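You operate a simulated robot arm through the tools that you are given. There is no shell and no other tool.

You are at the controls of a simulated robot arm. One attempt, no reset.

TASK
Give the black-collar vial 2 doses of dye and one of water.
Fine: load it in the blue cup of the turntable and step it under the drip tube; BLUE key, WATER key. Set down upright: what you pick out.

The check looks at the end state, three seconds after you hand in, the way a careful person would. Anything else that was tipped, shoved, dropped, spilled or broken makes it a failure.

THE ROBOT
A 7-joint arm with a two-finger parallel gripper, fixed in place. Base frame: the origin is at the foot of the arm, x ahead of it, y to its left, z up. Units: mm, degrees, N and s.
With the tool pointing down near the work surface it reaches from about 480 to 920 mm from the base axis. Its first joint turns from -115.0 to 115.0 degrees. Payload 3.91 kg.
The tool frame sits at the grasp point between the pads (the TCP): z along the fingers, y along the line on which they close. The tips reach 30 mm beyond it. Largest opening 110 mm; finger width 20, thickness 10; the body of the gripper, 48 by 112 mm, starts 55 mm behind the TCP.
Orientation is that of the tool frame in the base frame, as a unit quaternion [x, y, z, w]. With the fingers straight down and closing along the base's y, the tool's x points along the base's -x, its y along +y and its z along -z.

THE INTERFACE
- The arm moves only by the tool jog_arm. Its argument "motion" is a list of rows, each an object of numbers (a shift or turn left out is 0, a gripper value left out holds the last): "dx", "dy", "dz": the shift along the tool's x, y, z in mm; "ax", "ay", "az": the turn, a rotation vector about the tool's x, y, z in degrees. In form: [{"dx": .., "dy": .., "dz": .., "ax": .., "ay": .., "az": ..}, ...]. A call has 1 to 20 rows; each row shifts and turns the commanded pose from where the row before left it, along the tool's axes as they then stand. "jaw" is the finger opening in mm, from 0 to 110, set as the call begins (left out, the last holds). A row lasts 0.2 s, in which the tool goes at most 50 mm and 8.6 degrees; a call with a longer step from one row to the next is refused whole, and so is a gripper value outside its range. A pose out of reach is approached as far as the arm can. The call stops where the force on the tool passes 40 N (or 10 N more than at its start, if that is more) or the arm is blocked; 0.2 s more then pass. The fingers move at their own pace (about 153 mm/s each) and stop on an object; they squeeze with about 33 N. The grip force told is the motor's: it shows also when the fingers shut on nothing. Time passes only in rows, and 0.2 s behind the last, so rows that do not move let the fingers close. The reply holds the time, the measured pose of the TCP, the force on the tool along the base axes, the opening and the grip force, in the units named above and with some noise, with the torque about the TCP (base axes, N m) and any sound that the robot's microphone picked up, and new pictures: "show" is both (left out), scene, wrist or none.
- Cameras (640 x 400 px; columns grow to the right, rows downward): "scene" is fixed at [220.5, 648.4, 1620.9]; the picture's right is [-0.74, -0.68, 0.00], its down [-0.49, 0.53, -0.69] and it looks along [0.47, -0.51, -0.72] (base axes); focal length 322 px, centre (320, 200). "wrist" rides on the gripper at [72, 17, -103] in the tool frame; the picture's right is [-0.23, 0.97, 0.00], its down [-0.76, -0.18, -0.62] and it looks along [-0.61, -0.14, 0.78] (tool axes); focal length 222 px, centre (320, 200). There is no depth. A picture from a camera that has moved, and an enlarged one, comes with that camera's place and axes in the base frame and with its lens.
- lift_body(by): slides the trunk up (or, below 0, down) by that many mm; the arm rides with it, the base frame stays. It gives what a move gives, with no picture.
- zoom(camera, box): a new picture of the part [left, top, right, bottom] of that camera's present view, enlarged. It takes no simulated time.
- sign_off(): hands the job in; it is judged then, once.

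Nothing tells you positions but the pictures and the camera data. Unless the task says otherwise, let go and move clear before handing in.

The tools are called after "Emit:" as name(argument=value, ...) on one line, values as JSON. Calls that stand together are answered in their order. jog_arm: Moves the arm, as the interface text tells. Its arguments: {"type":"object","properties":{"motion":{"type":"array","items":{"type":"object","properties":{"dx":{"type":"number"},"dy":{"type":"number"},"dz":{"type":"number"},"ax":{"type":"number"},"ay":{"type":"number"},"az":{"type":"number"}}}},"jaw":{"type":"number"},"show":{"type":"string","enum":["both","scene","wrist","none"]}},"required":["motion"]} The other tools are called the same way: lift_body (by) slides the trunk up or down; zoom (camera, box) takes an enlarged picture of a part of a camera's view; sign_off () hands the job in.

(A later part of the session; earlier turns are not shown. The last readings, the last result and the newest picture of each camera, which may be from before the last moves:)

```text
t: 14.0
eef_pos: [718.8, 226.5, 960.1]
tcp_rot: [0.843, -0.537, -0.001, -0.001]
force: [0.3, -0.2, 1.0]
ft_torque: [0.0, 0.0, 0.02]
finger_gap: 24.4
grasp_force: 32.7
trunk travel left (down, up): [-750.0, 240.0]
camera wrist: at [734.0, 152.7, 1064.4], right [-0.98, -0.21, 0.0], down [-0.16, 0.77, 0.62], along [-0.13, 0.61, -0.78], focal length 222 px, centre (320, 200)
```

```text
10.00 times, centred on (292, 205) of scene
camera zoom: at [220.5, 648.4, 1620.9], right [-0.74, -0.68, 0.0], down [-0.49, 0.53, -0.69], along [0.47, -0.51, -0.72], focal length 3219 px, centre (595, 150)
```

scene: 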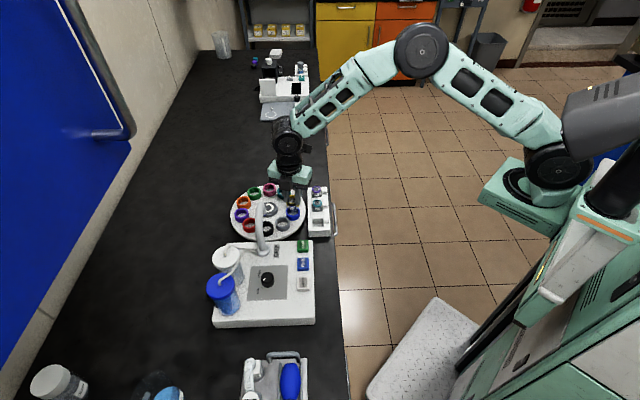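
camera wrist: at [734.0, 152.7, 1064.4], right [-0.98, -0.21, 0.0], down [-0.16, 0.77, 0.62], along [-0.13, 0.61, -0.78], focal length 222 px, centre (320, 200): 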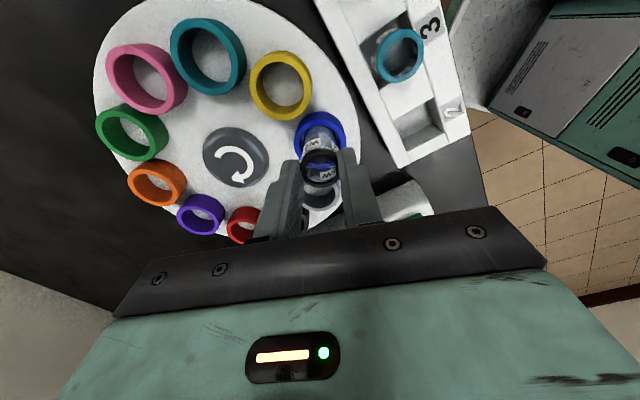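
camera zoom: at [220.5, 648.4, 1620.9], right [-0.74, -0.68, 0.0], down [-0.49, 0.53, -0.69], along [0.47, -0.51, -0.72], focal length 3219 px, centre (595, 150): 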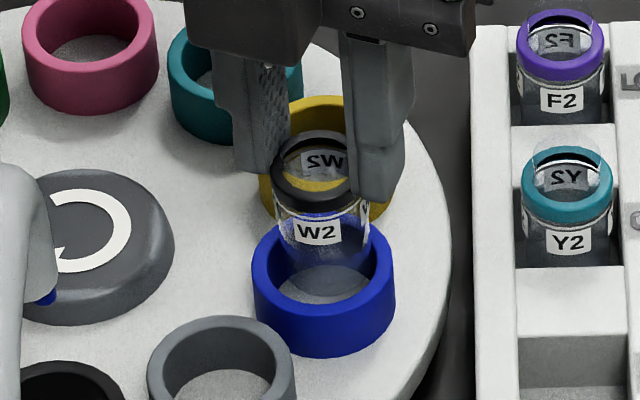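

The vial appears to have slid about 10 mm down in the grip, but it stays upright and is entering the cup centred. I'll keep lowering in small steps and watch the force.

Emit:
jog_arm(motion=[{"dy": 0.3, "dz": 2}, {"dz": 2}, {"dz": 2}])

Emit:
zoom(camera="wrist", box=[280, 95, 360, 195])

Emit:
zoom(camera="scene", box=[275, 185, 310, 225])

```text
t: 14.8
eef_pos: [718.8, 226.5, 956.1]
tcp_rot: [0.843, -0.538, 0.0, -0.001]
force: [0.4, 0.3, -0.8]
ft_torque: [0.01, 0.01, -0.01]
finger_gap: 24.7
grasp_force: 32.9
trunk travel left (down, up): [-750.0, 240.0]
camera wrist: at [733.9, 152.5, 1058.0], right [-0.98, -0.21, 0.0], down [-0.16, 0.77, 0.62], along [-0.13, 0.61, -0.78], focal length 222 px, centre (320, 200)
```

scene: 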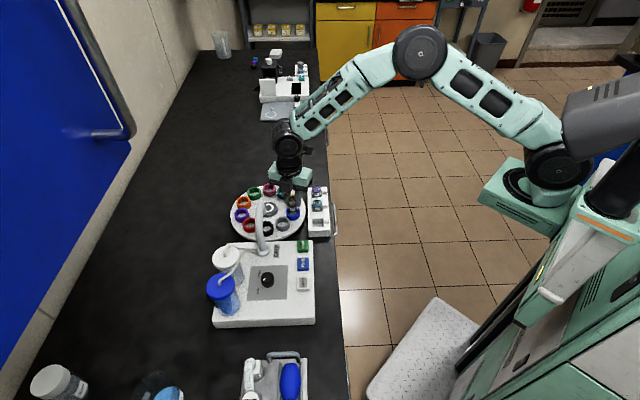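
wrist: 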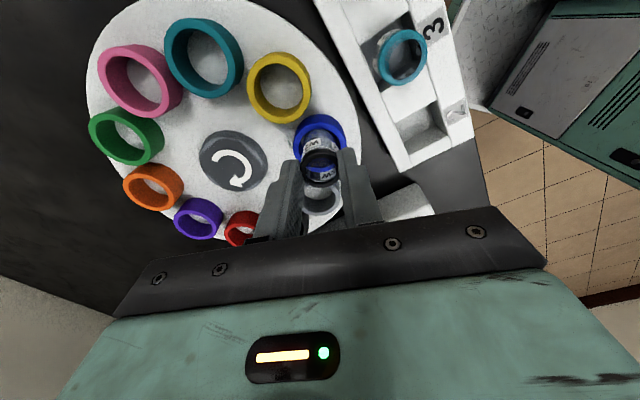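

```text
4.00 times, centred on (320, 145) of wrist
camera zoom: at [733.9, 152.5, 1058.0], right [-0.98, -0.21, 0.0], down [-0.16, 0.77, 0.62], along [-0.13, 0.61, -0.78], focal length 888 px, centre (320, 420)
```

zoom: 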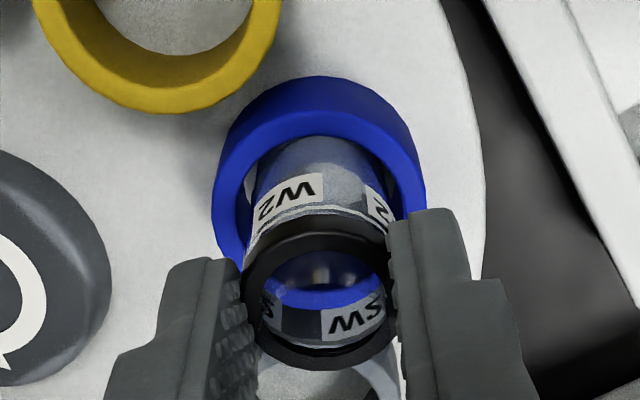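

```text
10.00 times, centred on (292, 205) of scene
camera zoom: at [220.5, 648.4, 1620.9], right [-0.74, -0.68, 0.0], down [-0.49, 0.53, -0.69], along [0.47, -0.51, -0.72], focal length 3219 px, centre (595, 150)
```

zoom: 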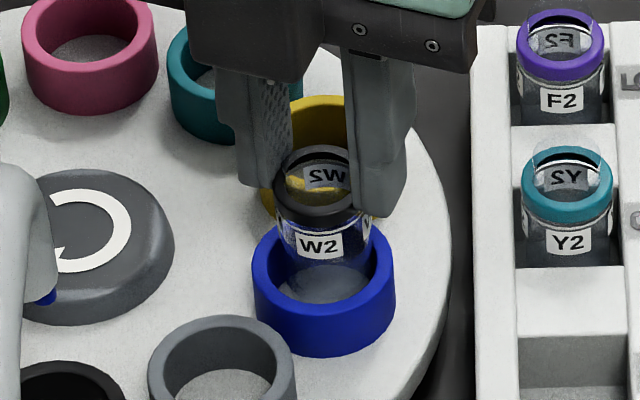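

No further slip; the vial's lower end is inside the cup mouth. Continuing down.

Emit:
jog_arm(motion=[{"dz": 2}, {"dz": 2}, {"dz": 2}, {}])

Emit:
zoom(camera="wrist", box=[280, 95, 360, 195])

Emit:
zoom(camera="scene", box=[275, 185, 310, 225])

```text
t: 15.8
eef_pos: [718.7, 225.7, 948.5]
tcp_rot: [0.843, -0.538, 0.001, -0.001]
force: [-0.3, -0.1, 0.4]
ft_torque: [0.01, -0.01, 0.0]
finger_gap: 24.4
grasp_force: 32.7
trunk travel left (down, up): [-750.0, 240.0]
camera wrist: at [734.0, 152.5, 1051.9], right [-0.98, -0.21, 0.0], down [-0.16, 0.77, 0.62], along [-0.13, 0.61, -0.78], focal length 222 px, centre (320, 200)
```

scene: 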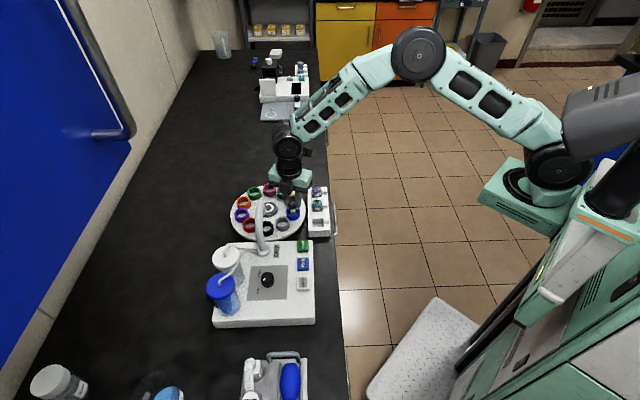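
wrist: 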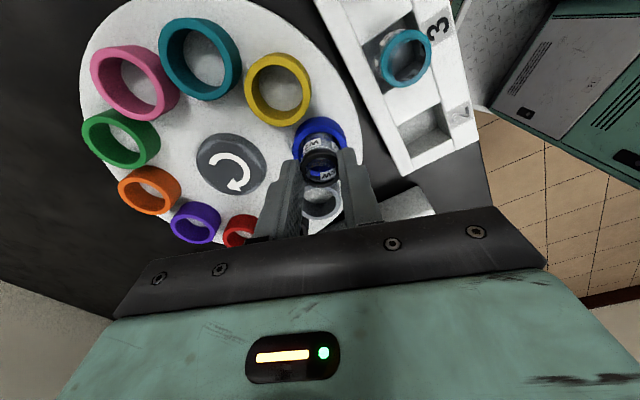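

```text
4.00 times, centred on (320, 145) of wrist
camera zoom: at [734.0, 152.5, 1051.9], right [-0.98, -0.21, 0.0], down [-0.16, 0.77, 0.62], along [-0.13, 0.61, -0.78], focal length 888 px, centre (320, 420)
```

zoom: 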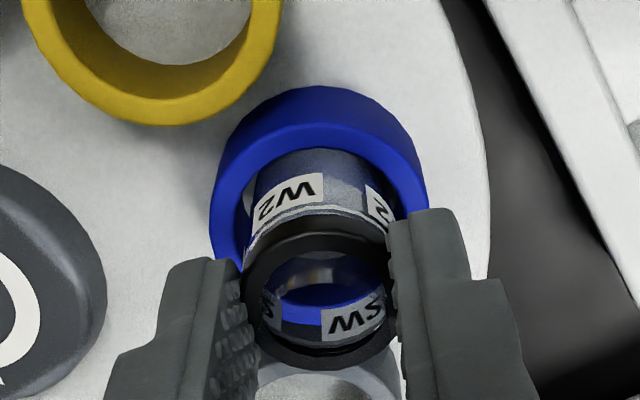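

```text
10.00 times, centred on (292, 205) of scene
camera zoom: at [220.5, 648.4, 1620.9], right [-0.74, -0.68, 0.0], down [-0.49, 0.53, -0.69], along [0.47, -0.51, -0.72], focal length 3219 px, centre (595, 150)
```

zoom: 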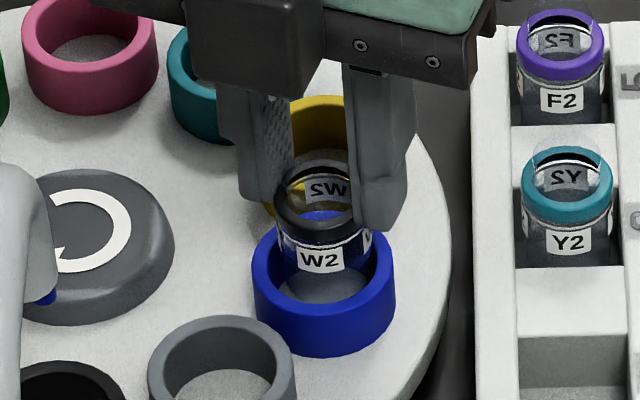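

Still descending freely with no contact force. Continuing.

Emit:
jog_arm(motion=[{"dz": 2}, {"dz": 2}, {"dz": 2}, {}])

Emit:
zoom(camera="wrist", box=[280, 95, 360, 195])

Emit:
zoom(camera="scene", box=[275, 185, 310, 225])

```text
t: 16.8
eef_pos: [720.4, 227.2, 945.1]
tcp_rot: [0.843, -0.538, 0.001, -0.003]
force: [-0.7, -0.3, 23.4]
ft_torque: [0.22, 0.22, 0.03]
finger_gap: 24.6
grasp_force: 33.1
trunk travel left (down, up): [-750.0, 240.0]
camera wrist: at [733.9, 153.0, 1048.3], right [-0.98, -0.21, -0.01], down [-0.16, 0.76, 0.62], along [-0.12, 0.61, -0.78], focal length 222 px, centre (320, 200)
```

scene: 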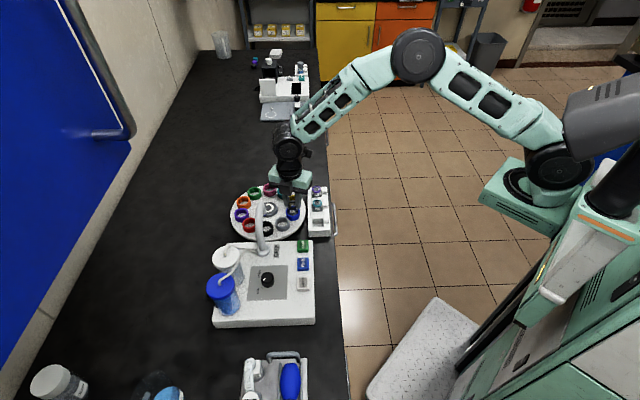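
wrist: 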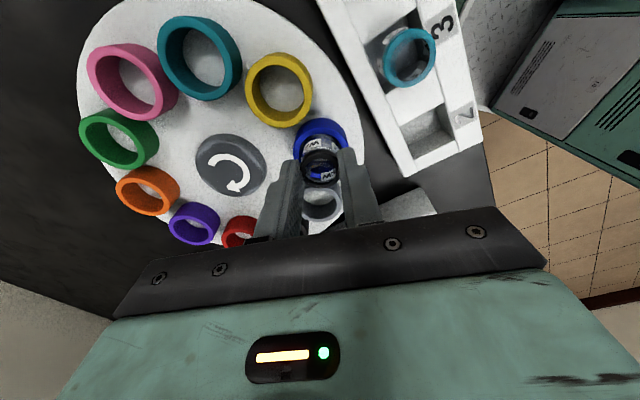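

```text
4.00 times, centred on (320, 145) of wrist
camera zoom: at [733.9, 153.0, 1048.3], right [-0.98, -0.21, -0.01], down [-0.16, 0.76, 0.62], along [-0.12, 0.61, -0.78], focal length 888 px, centre (320, 420)
```

zoom: 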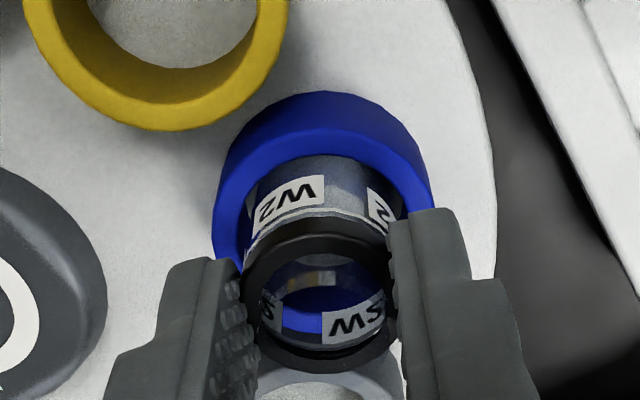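

```text
10.00 times, centred on (292, 205) of scene
camera zoom: at [220.5, 648.4, 1620.9], right [-0.74, -0.68, 0.0], down [-0.49, 0.53, -0.69], along [0.47, -0.51, -0.72], focal length 3219 px, centre (595, 150)
```

zoom: 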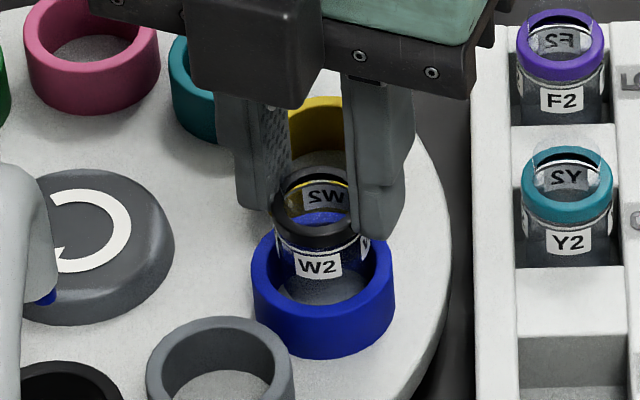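

Contact at 23 N: the vial bottom has reached the turntable floor inside the cup. I'll ease off 2 mm and check before releasing.

Emit:
jog_arm(motion=[{"dz": -1}, {"dz": -1}, {}], show="none")

```text
t: 17.6
eef_pos: [717.4, 225.9, 944.7]
tcp_rot: [0.843, -0.538, 0.0, 0.0]
force: [3.5, 0.9, 10.6]
ft_torque: [0.18, -0.1, -0.05]
finger_gap: 24.5
grasp_force: 33.0
trunk travel left (down, up): [-750.0, 240.0]
```

Emit:
jog_arm(motion=[{"dz": -0.8}, {}])

Emit:
zoom(camera="wrist", box=[280, 95, 360, 195])

Emit:
zoom(camera="scene", box=[275, 185, 310, 225])

```text
t: 18.2
eef_pos: [719.0, 224.8, 944.8]
tcp_rot: [0.844, -0.537, 0.0, 0.001]
force: [0.6, 0.3, 1.2]
ft_torque: [0.04, -0.02, -0.04]
finger_gap: 24.7
grasp_force: 33.3
trunk travel left (down, up): [-750.0, 240.0]
camera wrist: at [733.3, 152.2, 1048.4], right [-0.98, -0.21, 0.0], down [-0.16, 0.77, 0.62], along [-0.13, 0.61, -0.78], focal length 222 px, centre (320, 200)
```

scene: 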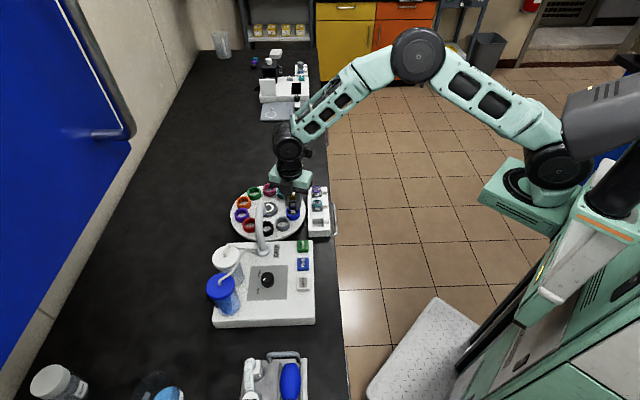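
wrist: 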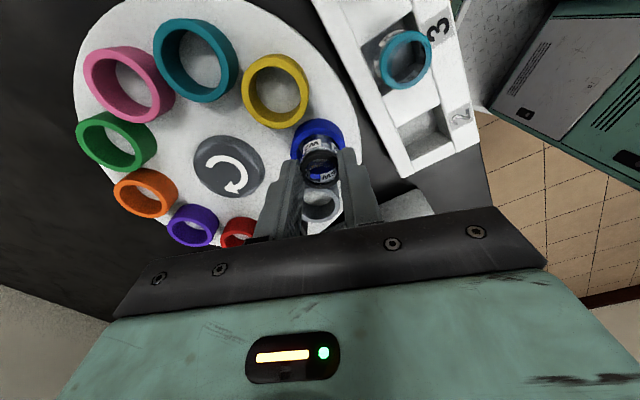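

```text
4.00 times, centred on (320, 145) of wrist
camera zoom: at [733.3, 152.2, 1048.4], right [-0.98, -0.21, 0.0], down [-0.16, 0.77, 0.62], along [-0.13, 0.61, -0.78], focal length 888 px, centre (320, 420)
```

zoom: 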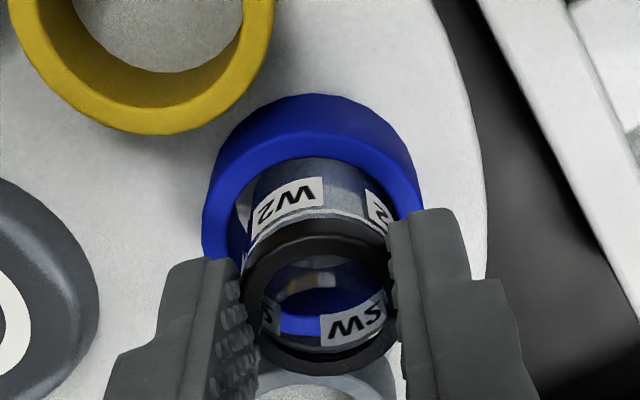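

```text
10.00 times, centred on (292, 205) of scene
camera zoom: at [220.5, 648.4, 1620.9], right [-0.74, -0.68, 0.0], down [-0.49, 0.53, -0.69], along [0.47, -0.51, -0.72], focal length 3219 px, centre (595, 150)
```

zoom: 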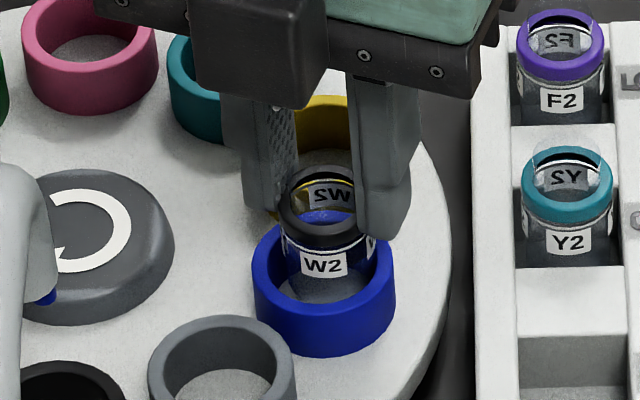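

Force is near zero and the vial rests in the cup. Releasing.

Emit:
jog_arm(motion=[{}, {}, {}], jaw=50)

Emit:
zoom(camera="wrist", box=[280, 95, 360, 195])

Emit:
zoom(camera="scene", box=[275, 185, 310, 225])

```text
t: 19.0
eef_pos: [718.6, 225.5, 946.9]
tcp_rot: [0.843, -0.537, 0.001, -0.001]
force: [0.6, -1.1, -0.3]
ft_torque: [0.03, -0.02, 0.01]
finger_gap: 49.9
grasp_force: 0.0
trunk travel left (down, up): [-750.0, 240.0]
camera wrist: at [733.7, 152.4, 1049.1], right [-0.98, -0.21, 0.0], down [-0.16, 0.77, 0.62], along [-0.13, 0.61, -0.78], focal length 222 px, centre (320, 200)
```

scene: 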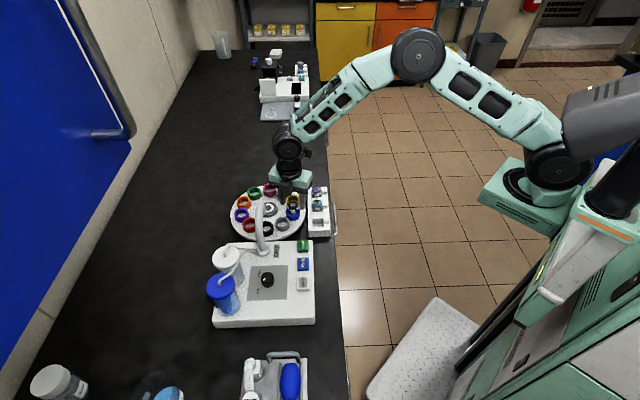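
wrist: 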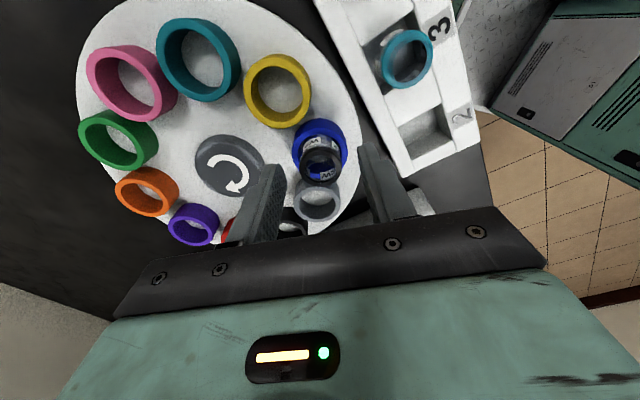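

```text
4.00 times, centred on (320, 145) of wrist
camera zoom: at [733.7, 152.4, 1049.1], right [-0.98, -0.21, 0.0], down [-0.16, 0.77, 0.62], along [-0.13, 0.61, -0.78], focal length 888 px, centre (320, 420)
```

zoom: 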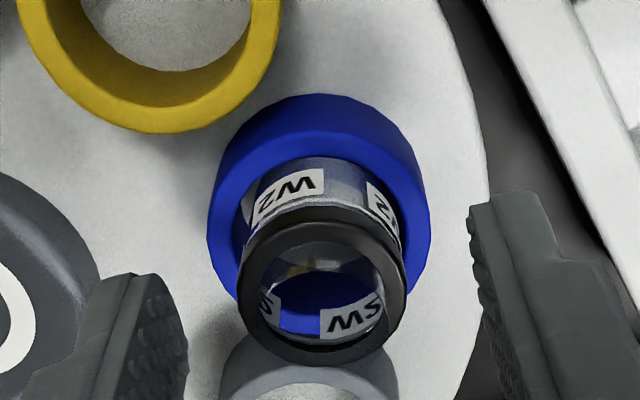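

```text
10.00 times, centred on (292, 205) of scene
camera zoom: at [220.5, 648.4, 1620.9], right [-0.74, -0.68, 0.0], down [-0.49, 0.53, -0.69], along [0.47, -0.51, -0.72], focal length 3219 px, centre (595, 150)
```

zoom: 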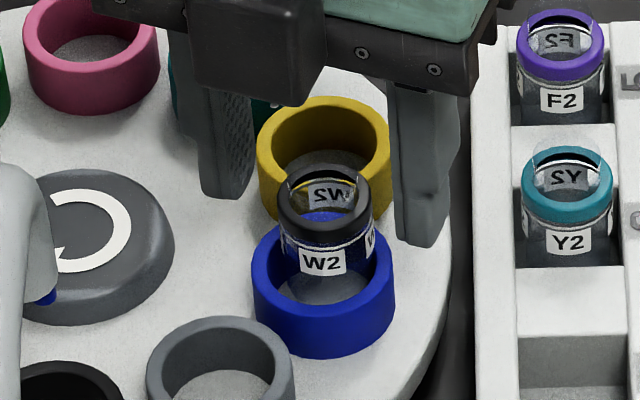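

The vial stands upright in the blue cup. I'll raise the gripper straight up.

Emit:
jog_arm(motion=[{"dz": -15}, {"dz": -25}, {"dz": -35}, {"dz": -40}, {}])

Emit:
zoom(camera="scene", box=[225, 175, 345, 250])

Emit:
zoom(camera="wrist", box=[240, 40, 400, 160])

```text
t: 20.2
eef_pos: [718.4, 226.4, 1060.7]
tcp_rot: [0.844, -0.537, 0.0, 0.0]
force: [-0.1, 0.4, -0.6]
ft_torque: [-0.01, 0.0, 0.02]
finger_gap: 50.1
grasp_force: 0.1
trunk travel left (down, up): [-750.0, 240.0]
camera wrist: at [733.4, 152.8, 1164.3], right [-0.98, -0.21, 0.0], down [-0.16, 0.77, 0.62], along [-0.13, 0.61, -0.78], focal length 222 px, centre (320, 200)
```

scene: 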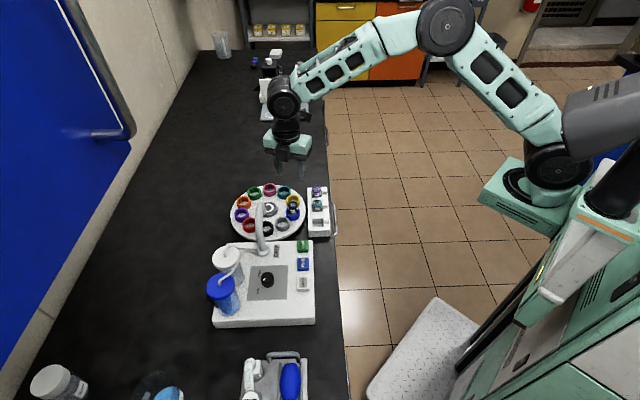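
wrist: 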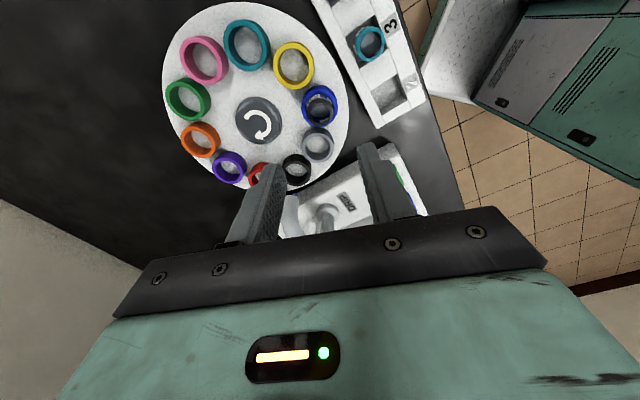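

```text
5.33 times, centred on (285, 212) of scene
camera zoom: at [220.5, 648.4, 1620.9], right [-0.74, -0.68, 0.0], down [-0.49, 0.53, -0.69], along [0.47, -0.51, -0.72], focal length 1717 px, centre (507, 133)
```

zoom: 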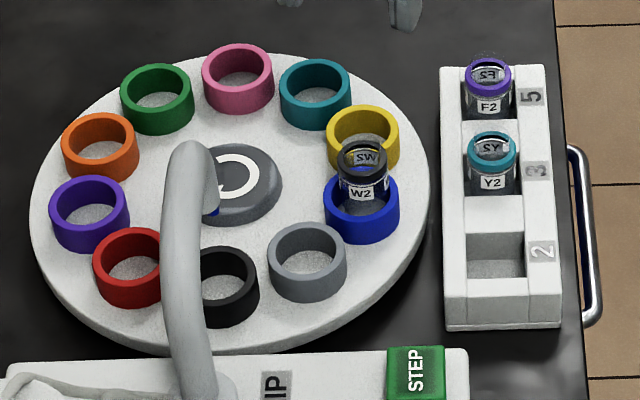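

```text
3.33 times, centred on (320, 100) of wrist
camera zoom: at [733.4, 152.8, 1164.3], right [-0.98, -0.21, 0.0], down [-0.16, 0.77, 0.62], along [-0.13, 0.61, -0.78], focal length 740 px, centre (320, 533)
```

zoom: 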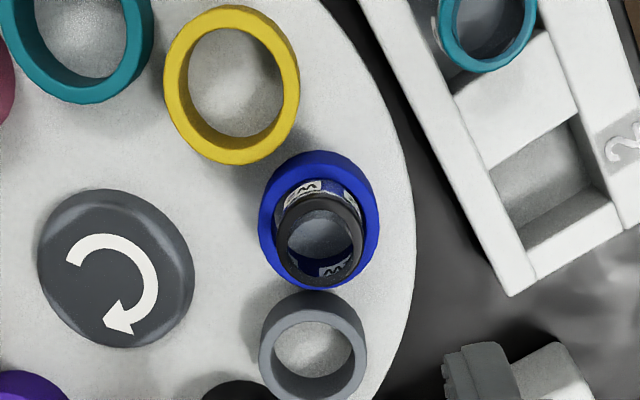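

Vial W2 is upright in the blue cup. Next I'll close the fingers and move above the STEP key, around (605, 298).

Emit:
jog_arm(motion=[{"dx": -28.3, "dy": 18}, {"dx": -28.3, "dy": 18}, {"dx": -28.3, "dy": 18}, {"dx": -28.4, "dy": 18.3, "dz": 20}, {"dz": 30}, {}], jaw=0)

Emit:
zoom(camera="wrist", box=[240, 60, 400, 180])

Emit:
zoom(camera="scene", box=[250, 170, 350, 300])

```text
t: 21.6
eef_pos: [604.9, 296.9, 1009.7]
tcp_rot: [0.843, -0.538, 0.0, -0.001]
force: [-0.2, -0.5, 0.3]
ft_torque: [-0.03, -0.01, -0.01]
finger_gap: 0.0
grasp_force: 33.1
trunk travel left (down, up): [-750.0, 240.0]
camera wrist: at [620.3, 224.5, 1112.5], right [-0.98, -0.21, 0.0], down [-0.16, 0.77, 0.62], along [-0.13, 0.61, -0.78], focal length 222 px, centre (320, 200)
```

scene: 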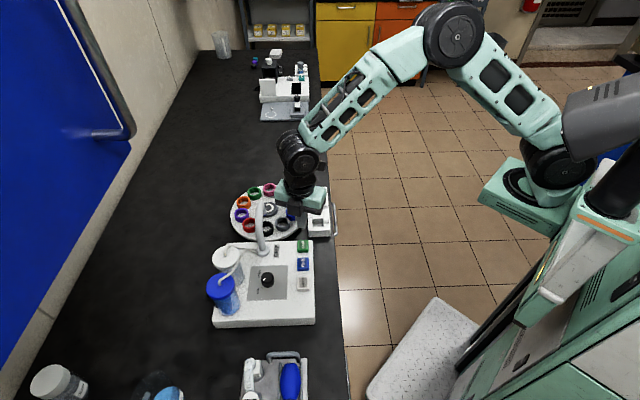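
wrist: 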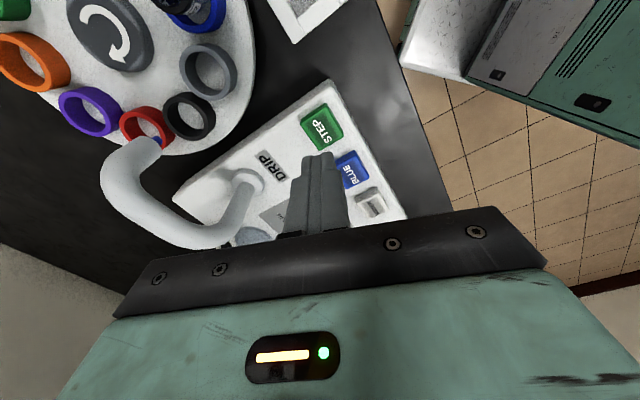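

```text
3.33 times, centred on (320, 120) of wrist
camera zoom: at [620.3, 224.5, 1112.5], right [-0.98, -0.21, 0.0], down [-0.16, 0.77, 0.62], along [-0.13, 0.61, -0.78], focal length 740 px, centre (320, 467)
```

zoom: 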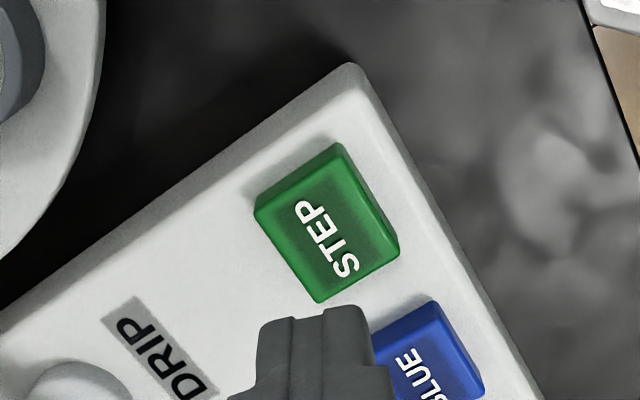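

```text
3.08 times, centred on (300, 235) of scene
camera zoom: at [220.5, 648.4, 1620.9], right [-0.74, -0.68, 0.0], down [-0.49, 0.53, -0.69], along [0.47, -0.51, -0.72], focal length 990 px, centre (382, 92)
```

zoom: 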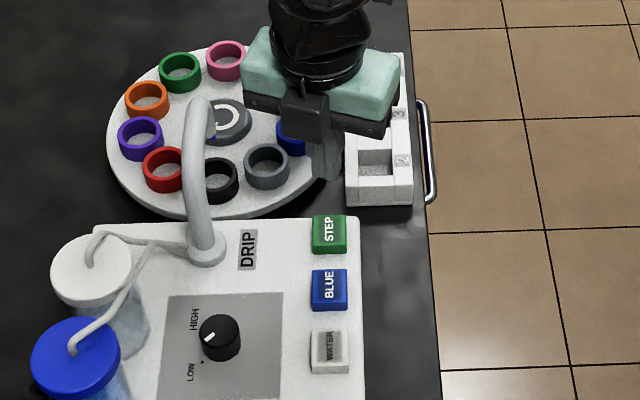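

The STEP key top works out to about z = 905, roughly 6 mm away in -tool x. I'll shift and descend to about 12 mm above it.

Emit:
jog_arm(motion=[{"dx": -5.6, "dy": 0.5, "dz": 15}, {"dz": 20}, {"dz": 17}, {"dz": 10}, {}])

Emit:
zoom(camera="wrist", box=[240, 80, 400, 200])

Emit:
zoom(camera="scene", box=[270, 210, 330, 260])

```text
t: 22.8
eef_pos: [602.2, 303.6, 948.3]
tcp_rot: [0.843, -0.537, 0.0, 0.0]
force: [0.1, 0.6, 0.0]
ft_torque: [0.01, -0.02, -0.01]
finger_gap: 0.0
grasp_force: 32.5
trunk travel left (down, up): [-750.0, 240.0]
camera wrist: at [617.5, 229.8, 1051.4], right [-0.98, -0.21, 0.0], down [-0.16, 0.77, 0.62], along [-0.13, 0.61, -0.78], focal length 222 px, centre (320, 200)
```

scene: 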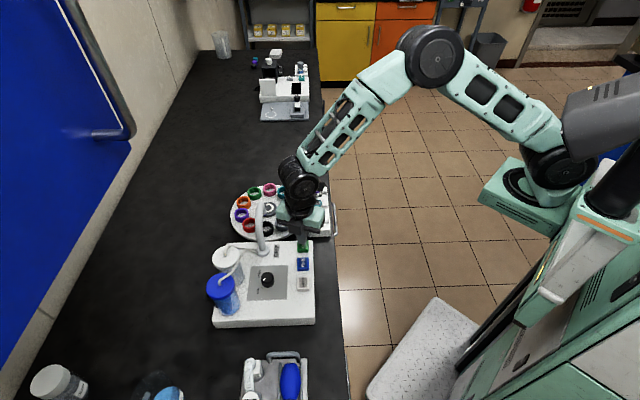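
wrist: 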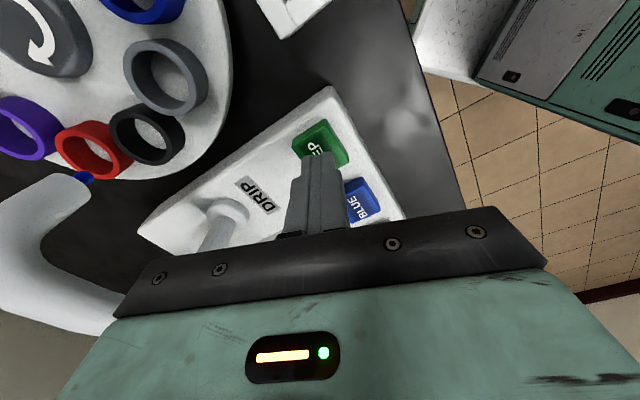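

```text
3.33 times, centred on (320, 140) of wrist
camera zoom: at [617.5, 229.8, 1051.4], right [-0.98, -0.21, 0.0], down [-0.16, 0.77, 0.62], along [-0.13, 0.61, -0.78], focal length 740 px, centre (320, 400)
```

zoom: 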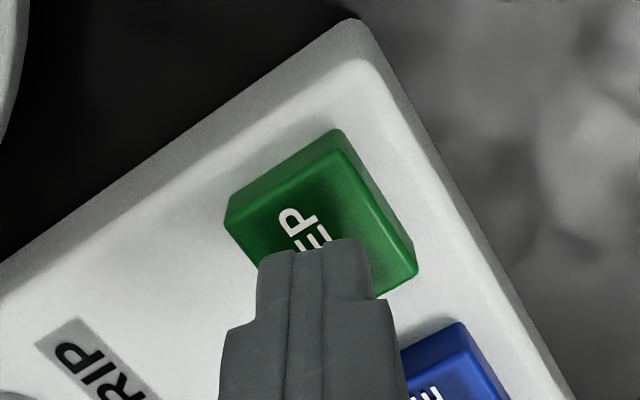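

```text
8.00 times, centred on (300, 235) of scene
camera zoom: at [220.5, 648.4, 1620.9], right [-0.74, -0.68, 0.0], down [-0.49, 0.53, -0.69], along [0.47, -0.51, -0.72], focal length 2575 px, centre (480, -80)
```

zoom: 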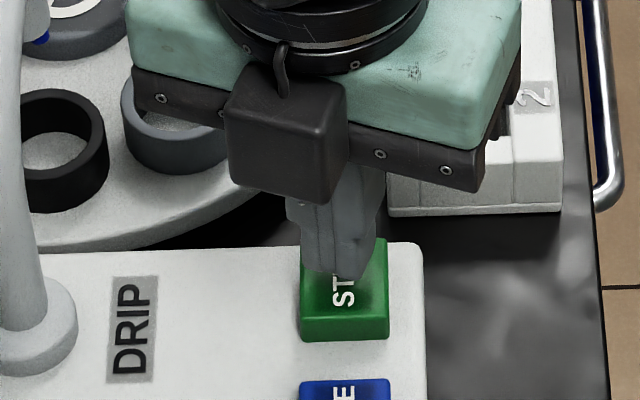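

Fingertips are aligned over the STEP key. I'll lower carefully until the press registers.

Emit:
jog_arm(motion=[{"dy": 1.8, "dz": 4}, {"dz": 4}, {"dz": 2}, {"dz": 1.5}, {"dz": 1.5}], show="scene")

Emit:
zoom(camera="scene", box=[220, 180, 330, 260])

```text
t: 24.0
eef_pos: [601.3, 302.4, 935.5]
tcp_rot: [0.843, -0.538, 0.001, -0.001]
force: [-0.1, -0.3, 1.4]
ft_torque: [-0.04, 0.02, 0.04]
finger_gap: 0.1
grasp_force: 33.2
trunk travel left (down, up): [-750.0, 240.0]
heard: click
```

scene: 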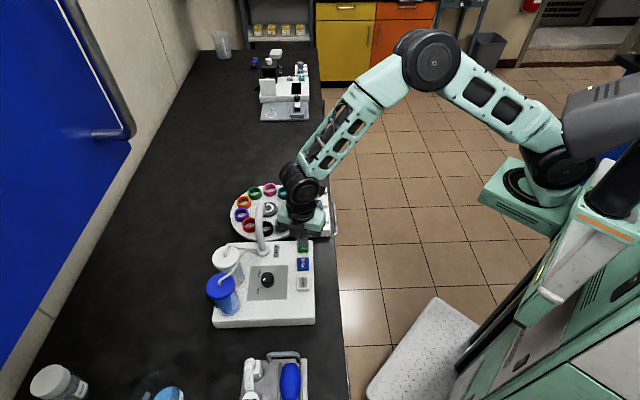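

```text
5.00 times, centred on (275, 220) of scene
camera zoom: at [220.5, 648.4, 1620.9], right [-0.74, -0.68, 0.0], down [-0.49, 0.53, -0.69], along [0.47, -0.51, -0.72], focal length 1609 px, centre (545, 100)
```

zoom: 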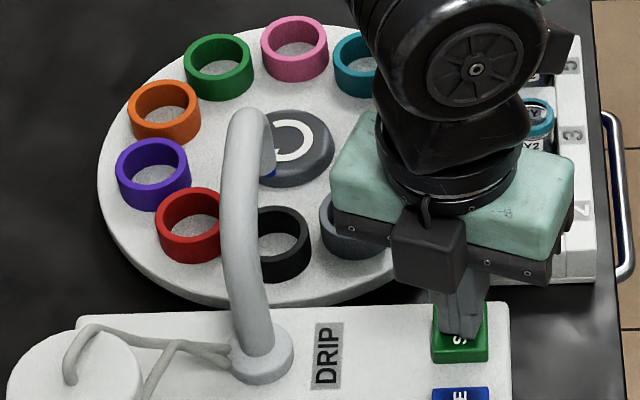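

Heard a click, so the key was pressed. I'll back off and see how the turntable stepped.

Emit:
jog_arm(motion=[{"dz": -6}, {"dz": -9}, {}, {}])

Emit:
zoom(camera="scene", box=[220, 180, 330, 260])

Emit:
zoom(camera="wrist", box=[0, 0, 240, 200])

```text
t: 25.0
eef_pos: [601.9, 301.4, 950.4]
tcp_rot: [0.843, -0.537, 0.0, -0.001]
force: [0.6, 1.0, -0.5]
ft_torque: [-0.01, 0.02, -0.01]
finger_gap: 0.0
grasp_force: 32.8
trunk travel left (down, up): [-750.0, 240.0]
camera wrist: at [616.4, 228.6, 1054.3], right [-0.98, -0.21, 0.0], down [-0.16, 0.77, 0.62], along [-0.13, 0.61, -0.78], focal length 222 px, centre (320, 200)
```

scene: 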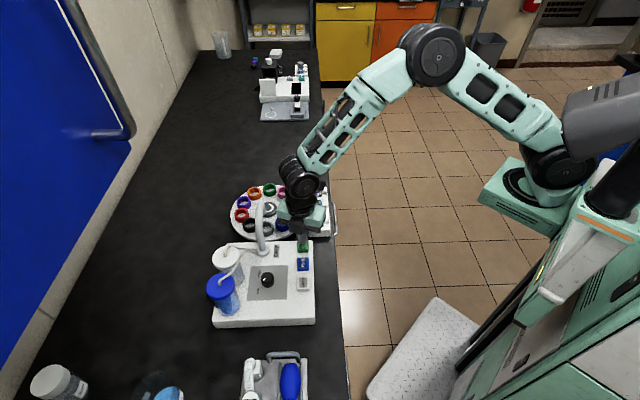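
wrist: 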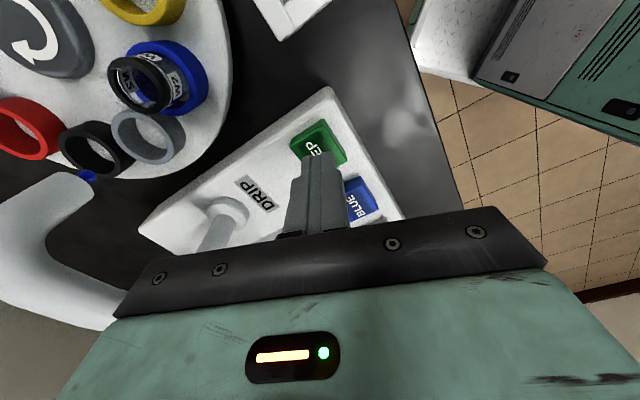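

```text
5.00 times, centred on (275, 220) of scene
camera zoom: at [220.5, 648.4, 1620.9], right [-0.74, -0.68, 0.0], down [-0.49, 0.53, -0.69], along [0.47, -0.51, -0.72], focal length 1609 px, centre (545, 100)
```

zoom: 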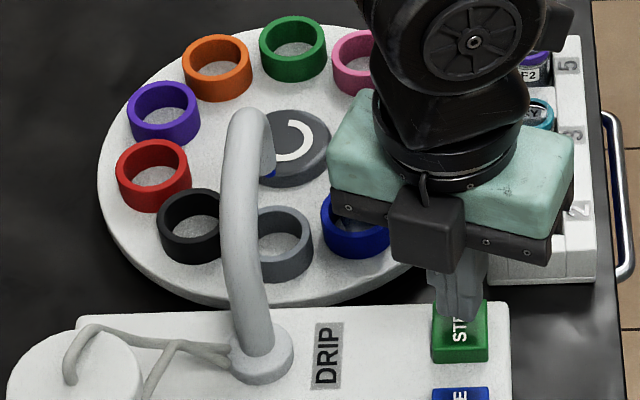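

```text
2.00 times, centred on (120, 100) of wrist
camera zoom: at [616.4, 228.6, 1054.3], right [-0.98, -0.21, 0.0], down [-0.16, 0.77, 0.62], along [-0.13, 0.61, -0.78], focal length 444 px, centre (720, 400)
```

zoom: 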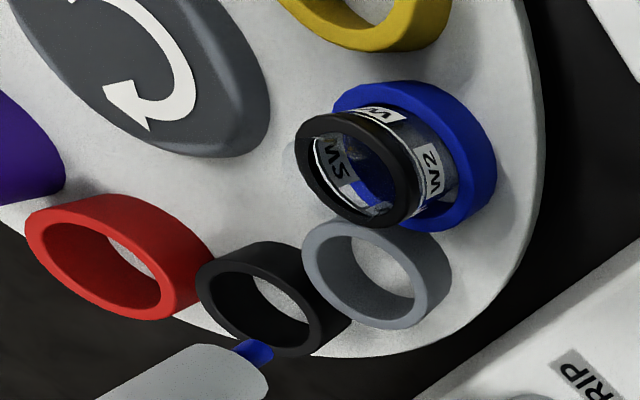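

One clean clockwise step: gray is now at the drip point and the vial is still upright. Pressing STEP once more.

Emit:
jog_arm(motion=[{"dz": 5}, {"dz": 5}, {"dz": 2}, {"dz": 1.5}, {"dz": 1.5}], show="none")

Emit:
jog_arm(motion=[{"dz": -6}, {"dz": -9}, {"dz": -30}, {}, {}])

Emit:
zoom(camera="scene", box=[220, 180, 330, 260])

Emit:
zoom(camera="wrist", box=[0, 0, 240, 200])

```text
t: 26.2
eef_pos: [601.4, 303.0, 936.2]
tcp_rot: [0.844, -0.537, 0.001, -0.001]
force: [-0.8, -0.5, 1.1]
ft_torque: [-0.03, 0.03, 0.05]
finger_gap: 0.2
grasp_force: 33.0
trunk travel left (down, up): [-750.0, 240.0]
heard: click
```

```text
t: 27.4
eef_pos: [601.5, 301.6, 980.5]
tcp_rot: [0.843, -0.538, 0.0, -0.001]
force: [0.2, 0.1, -0.1]
ft_torque: [0.0, -0.02, 0.02]
finger_gap: 0.0
grasp_force: 32.6
trunk travel left (down, up): [-750.0, 240.0]
camera wrist: at [616.2, 228.5, 1083.7], right [-0.98, -0.21, 0.0], down [-0.16, 0.77, 0.62], along [-0.13, 0.61, -0.78], focal length 222 px, centre (320, 200)
```

scene: 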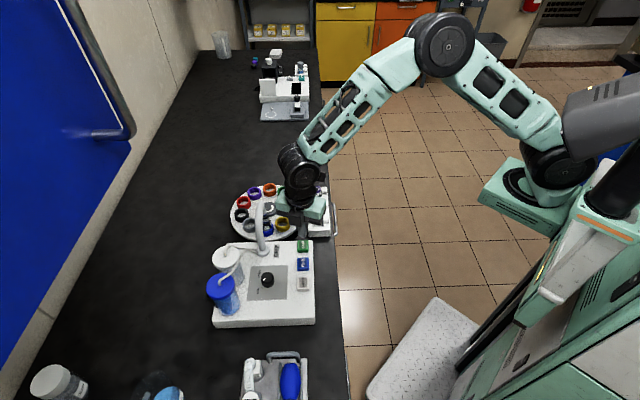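
wrist: 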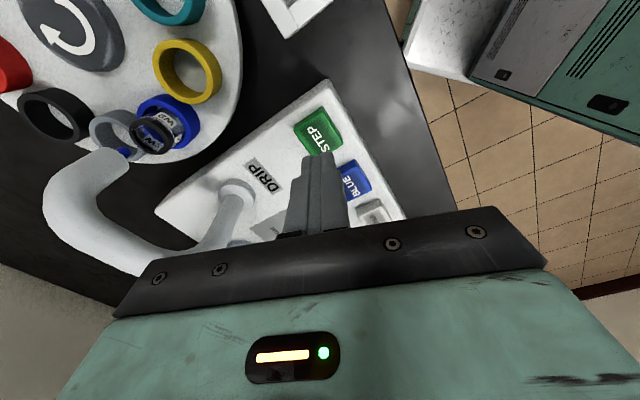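

```text
5.00 times, centred on (275, 220) of scene
camera zoom: at [220.5, 648.4, 1620.9], right [-0.74, -0.68, 0.0], down [-0.49, 0.53, -0.69], along [0.47, -0.51, -0.72], focal length 1609 px, centre (545, 100)
```

zoom: 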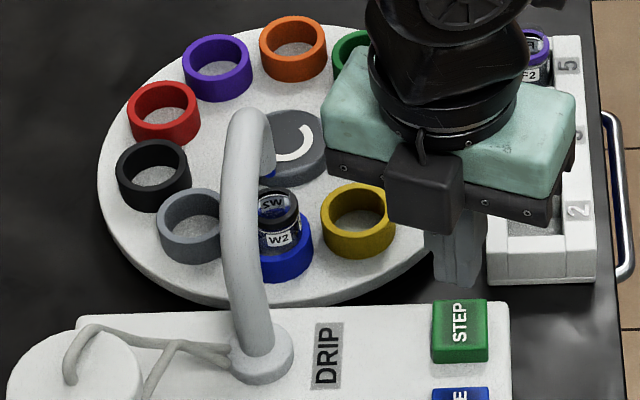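

```text
2.00 times, centred on (120, 100) of wrist
camera zoom: at [616.2, 228.5, 1083.7], right [-0.98, -0.21, 0.0], down [-0.16, 0.77, 0.62], along [-0.13, 0.61, -0.78], focal length 444 px, centre (720, 400)
```

zoom: 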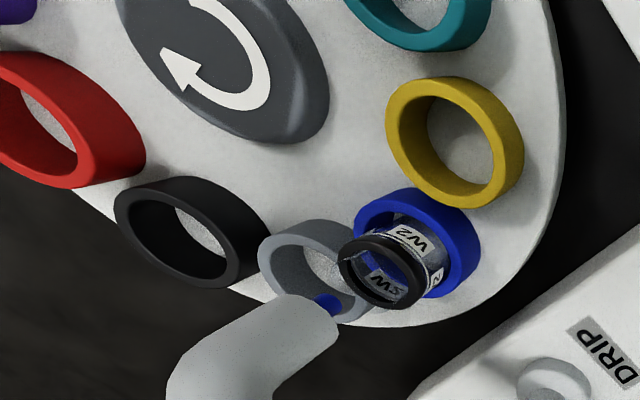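

The vial is now directly under the drip tip; the two views agree within about 1.5 mm. I'll move over the BLUE key next.

Emit:
jog_arm(motion=[{"dx": -20, "dy": 7}, {"dx": -20, "dy": 7}, {"dx": -15.3, "dy": 6}, {"dz": 15}, {"dz": 15}, {}])

Emit:
zoom(camera="wrist", box=[240, 80, 400, 200])

Emit:
zoom(camera="scene", box=[270, 230, 330, 280])

Emit:
zoom(camera="scene", box=[225, 175, 315, 245])

```text
t: 28.8
eef_pos: [560.2, 343.5, 950.6]
tcp_rot: [0.844, -0.537, 0.0, -0.001]
force: [-0.3, -0.6, -0.1]
ft_torque: [0.02, 0.01, -0.02]
finger_gap: 0.1
grasp_force: 32.9
trunk travel left (down, up): [-750.0, 240.0]
camera wrist: at [574.4, 270.6, 1053.8], right [-0.98, -0.21, 0.0], down [-0.16, 0.77, 0.62], along [-0.13, 0.61, -0.78], focal length 222 px, centre (320, 200)
```

scene: 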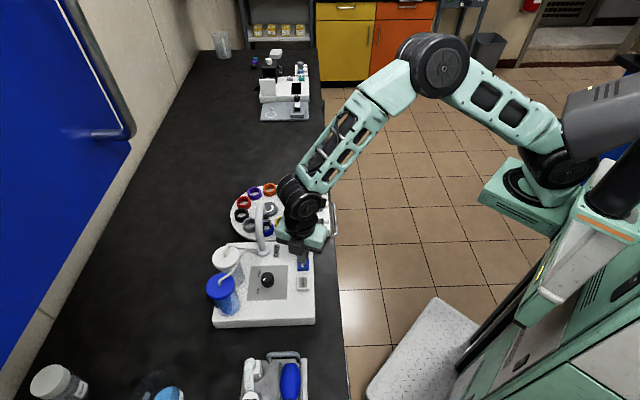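
wrist: 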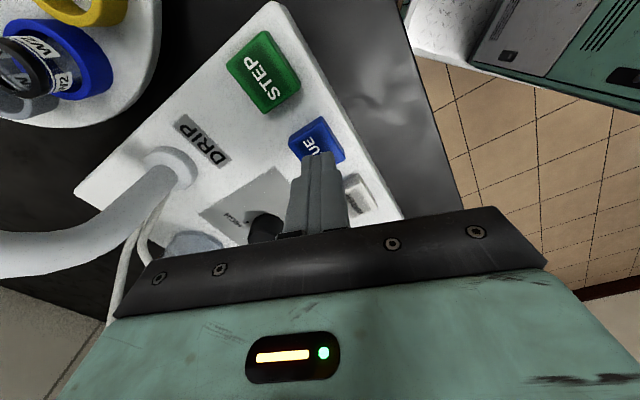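

```text
3.33 times, centred on (320, 140) of wrist
camera zoom: at [574.4, 270.6, 1053.8], right [-0.98, -0.21, 0.0], down [-0.16, 0.77, 0.62], along [-0.13, 0.61, -0.78], focal length 740 px, centre (320, 400)
```

zoom: 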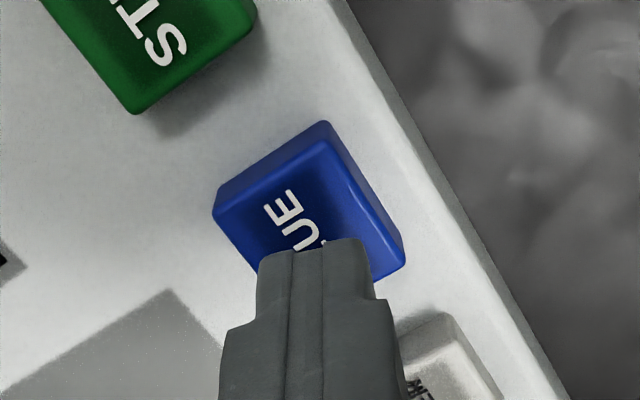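

```text
8.00 times, centred on (300, 255) of scene
camera zoom: at [220.5, 648.4, 1620.9], right [-0.74, -0.68, 0.0], down [-0.49, 0.53, -0.69], along [0.47, -0.51, -0.72], focal length 2575 px, centre (480, -240)
```

zoom: 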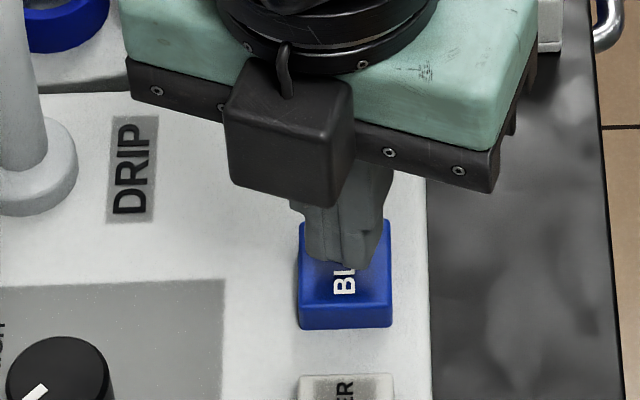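

```text
5.71 times, centred on (270, 210) of scene
camera zoom: at [220.5, 648.4, 1620.9], right [-0.74, -0.68, 0.0], down [-0.49, 0.53, -0.69], along [0.47, -0.51, -0.72], focal length 1839 px, centre (606, 143)
```

zoom: 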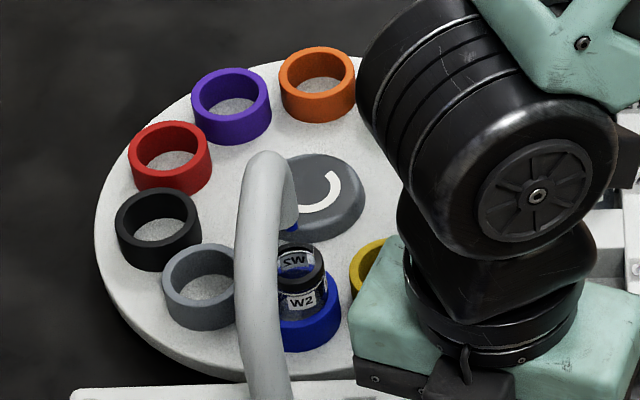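

Aligned over BLUE. I'll press once briefly, retreat, and check that a single dose was given.

Emit:
jog_arm(motion=[{"dz": 5}, {"dz": 5}, {"dz": 2}, {"dz": 1.5}, {"dz": 1.5}, {"dz": -6}, {"dz": -9}, {}, {}, {}])

Emit:
zoom(camera="scene", box=[250, 195, 290, 235])

Emit:
zoom(camera="wrist", box=[0, 0, 160, 130])

```text
t: 31.0
eef_pos: [560.9, 345.0, 951.1]
tcp_rot: [0.843, -0.538, 0.0, -0.001]
force: [0.2, 0.4, 0.5]
ft_torque: [0.02, -0.02, -0.04]
finger_gap: 0.1
grasp_force: 32.9
trunk travel left (down, up): [-750.0, 240.0]
camera wrist: at [574.3, 270.6, 1053.4], right [-0.98, -0.21, 0.0], down [-0.16, 0.77, 0.62], along [-0.13, 0.61, -0.78], focal length 222 px, centre (320, 200)
```

scene: 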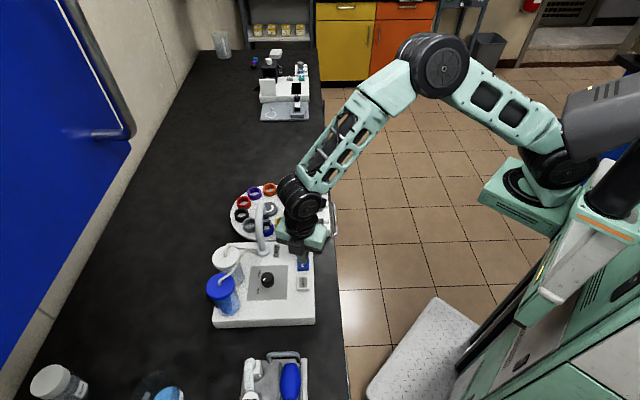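
wrist: 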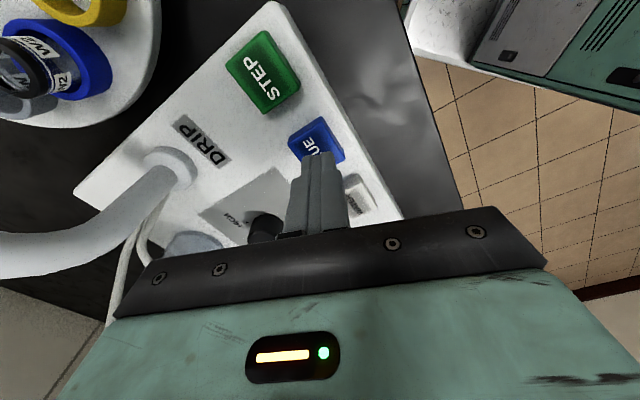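

```text
10.00 times, centred on (270, 215) of scene
camera zoom: at [220.5, 648.4, 1620.9], right [-0.74, -0.68, 0.0], down [-0.49, 0.53, -0.69], along [0.47, -0.51, -0.72], focal length 3219 px, centre (820, 50)
```

zoom: 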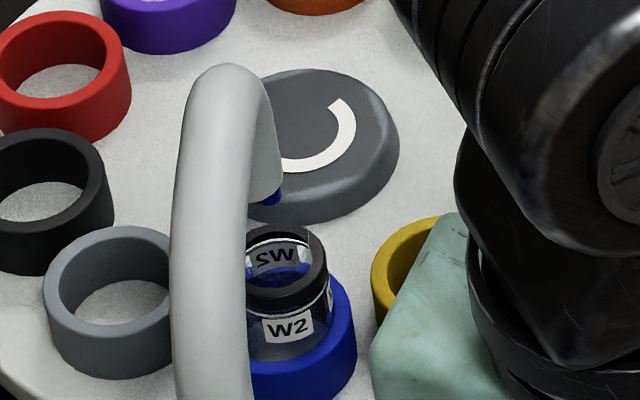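

```text
3.08 times, centred on (80, 65) of wrist
camera zoom: at [574.3, 270.6, 1053.4], right [-0.98, -0.21, 0.0], down [-0.16, 0.77, 0.62], along [-0.13, 0.61, -0.78], focal length 684 px, centre (1058, 615)
```

zoom: 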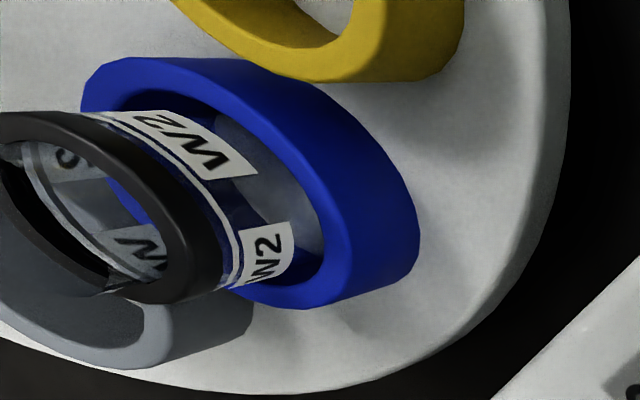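

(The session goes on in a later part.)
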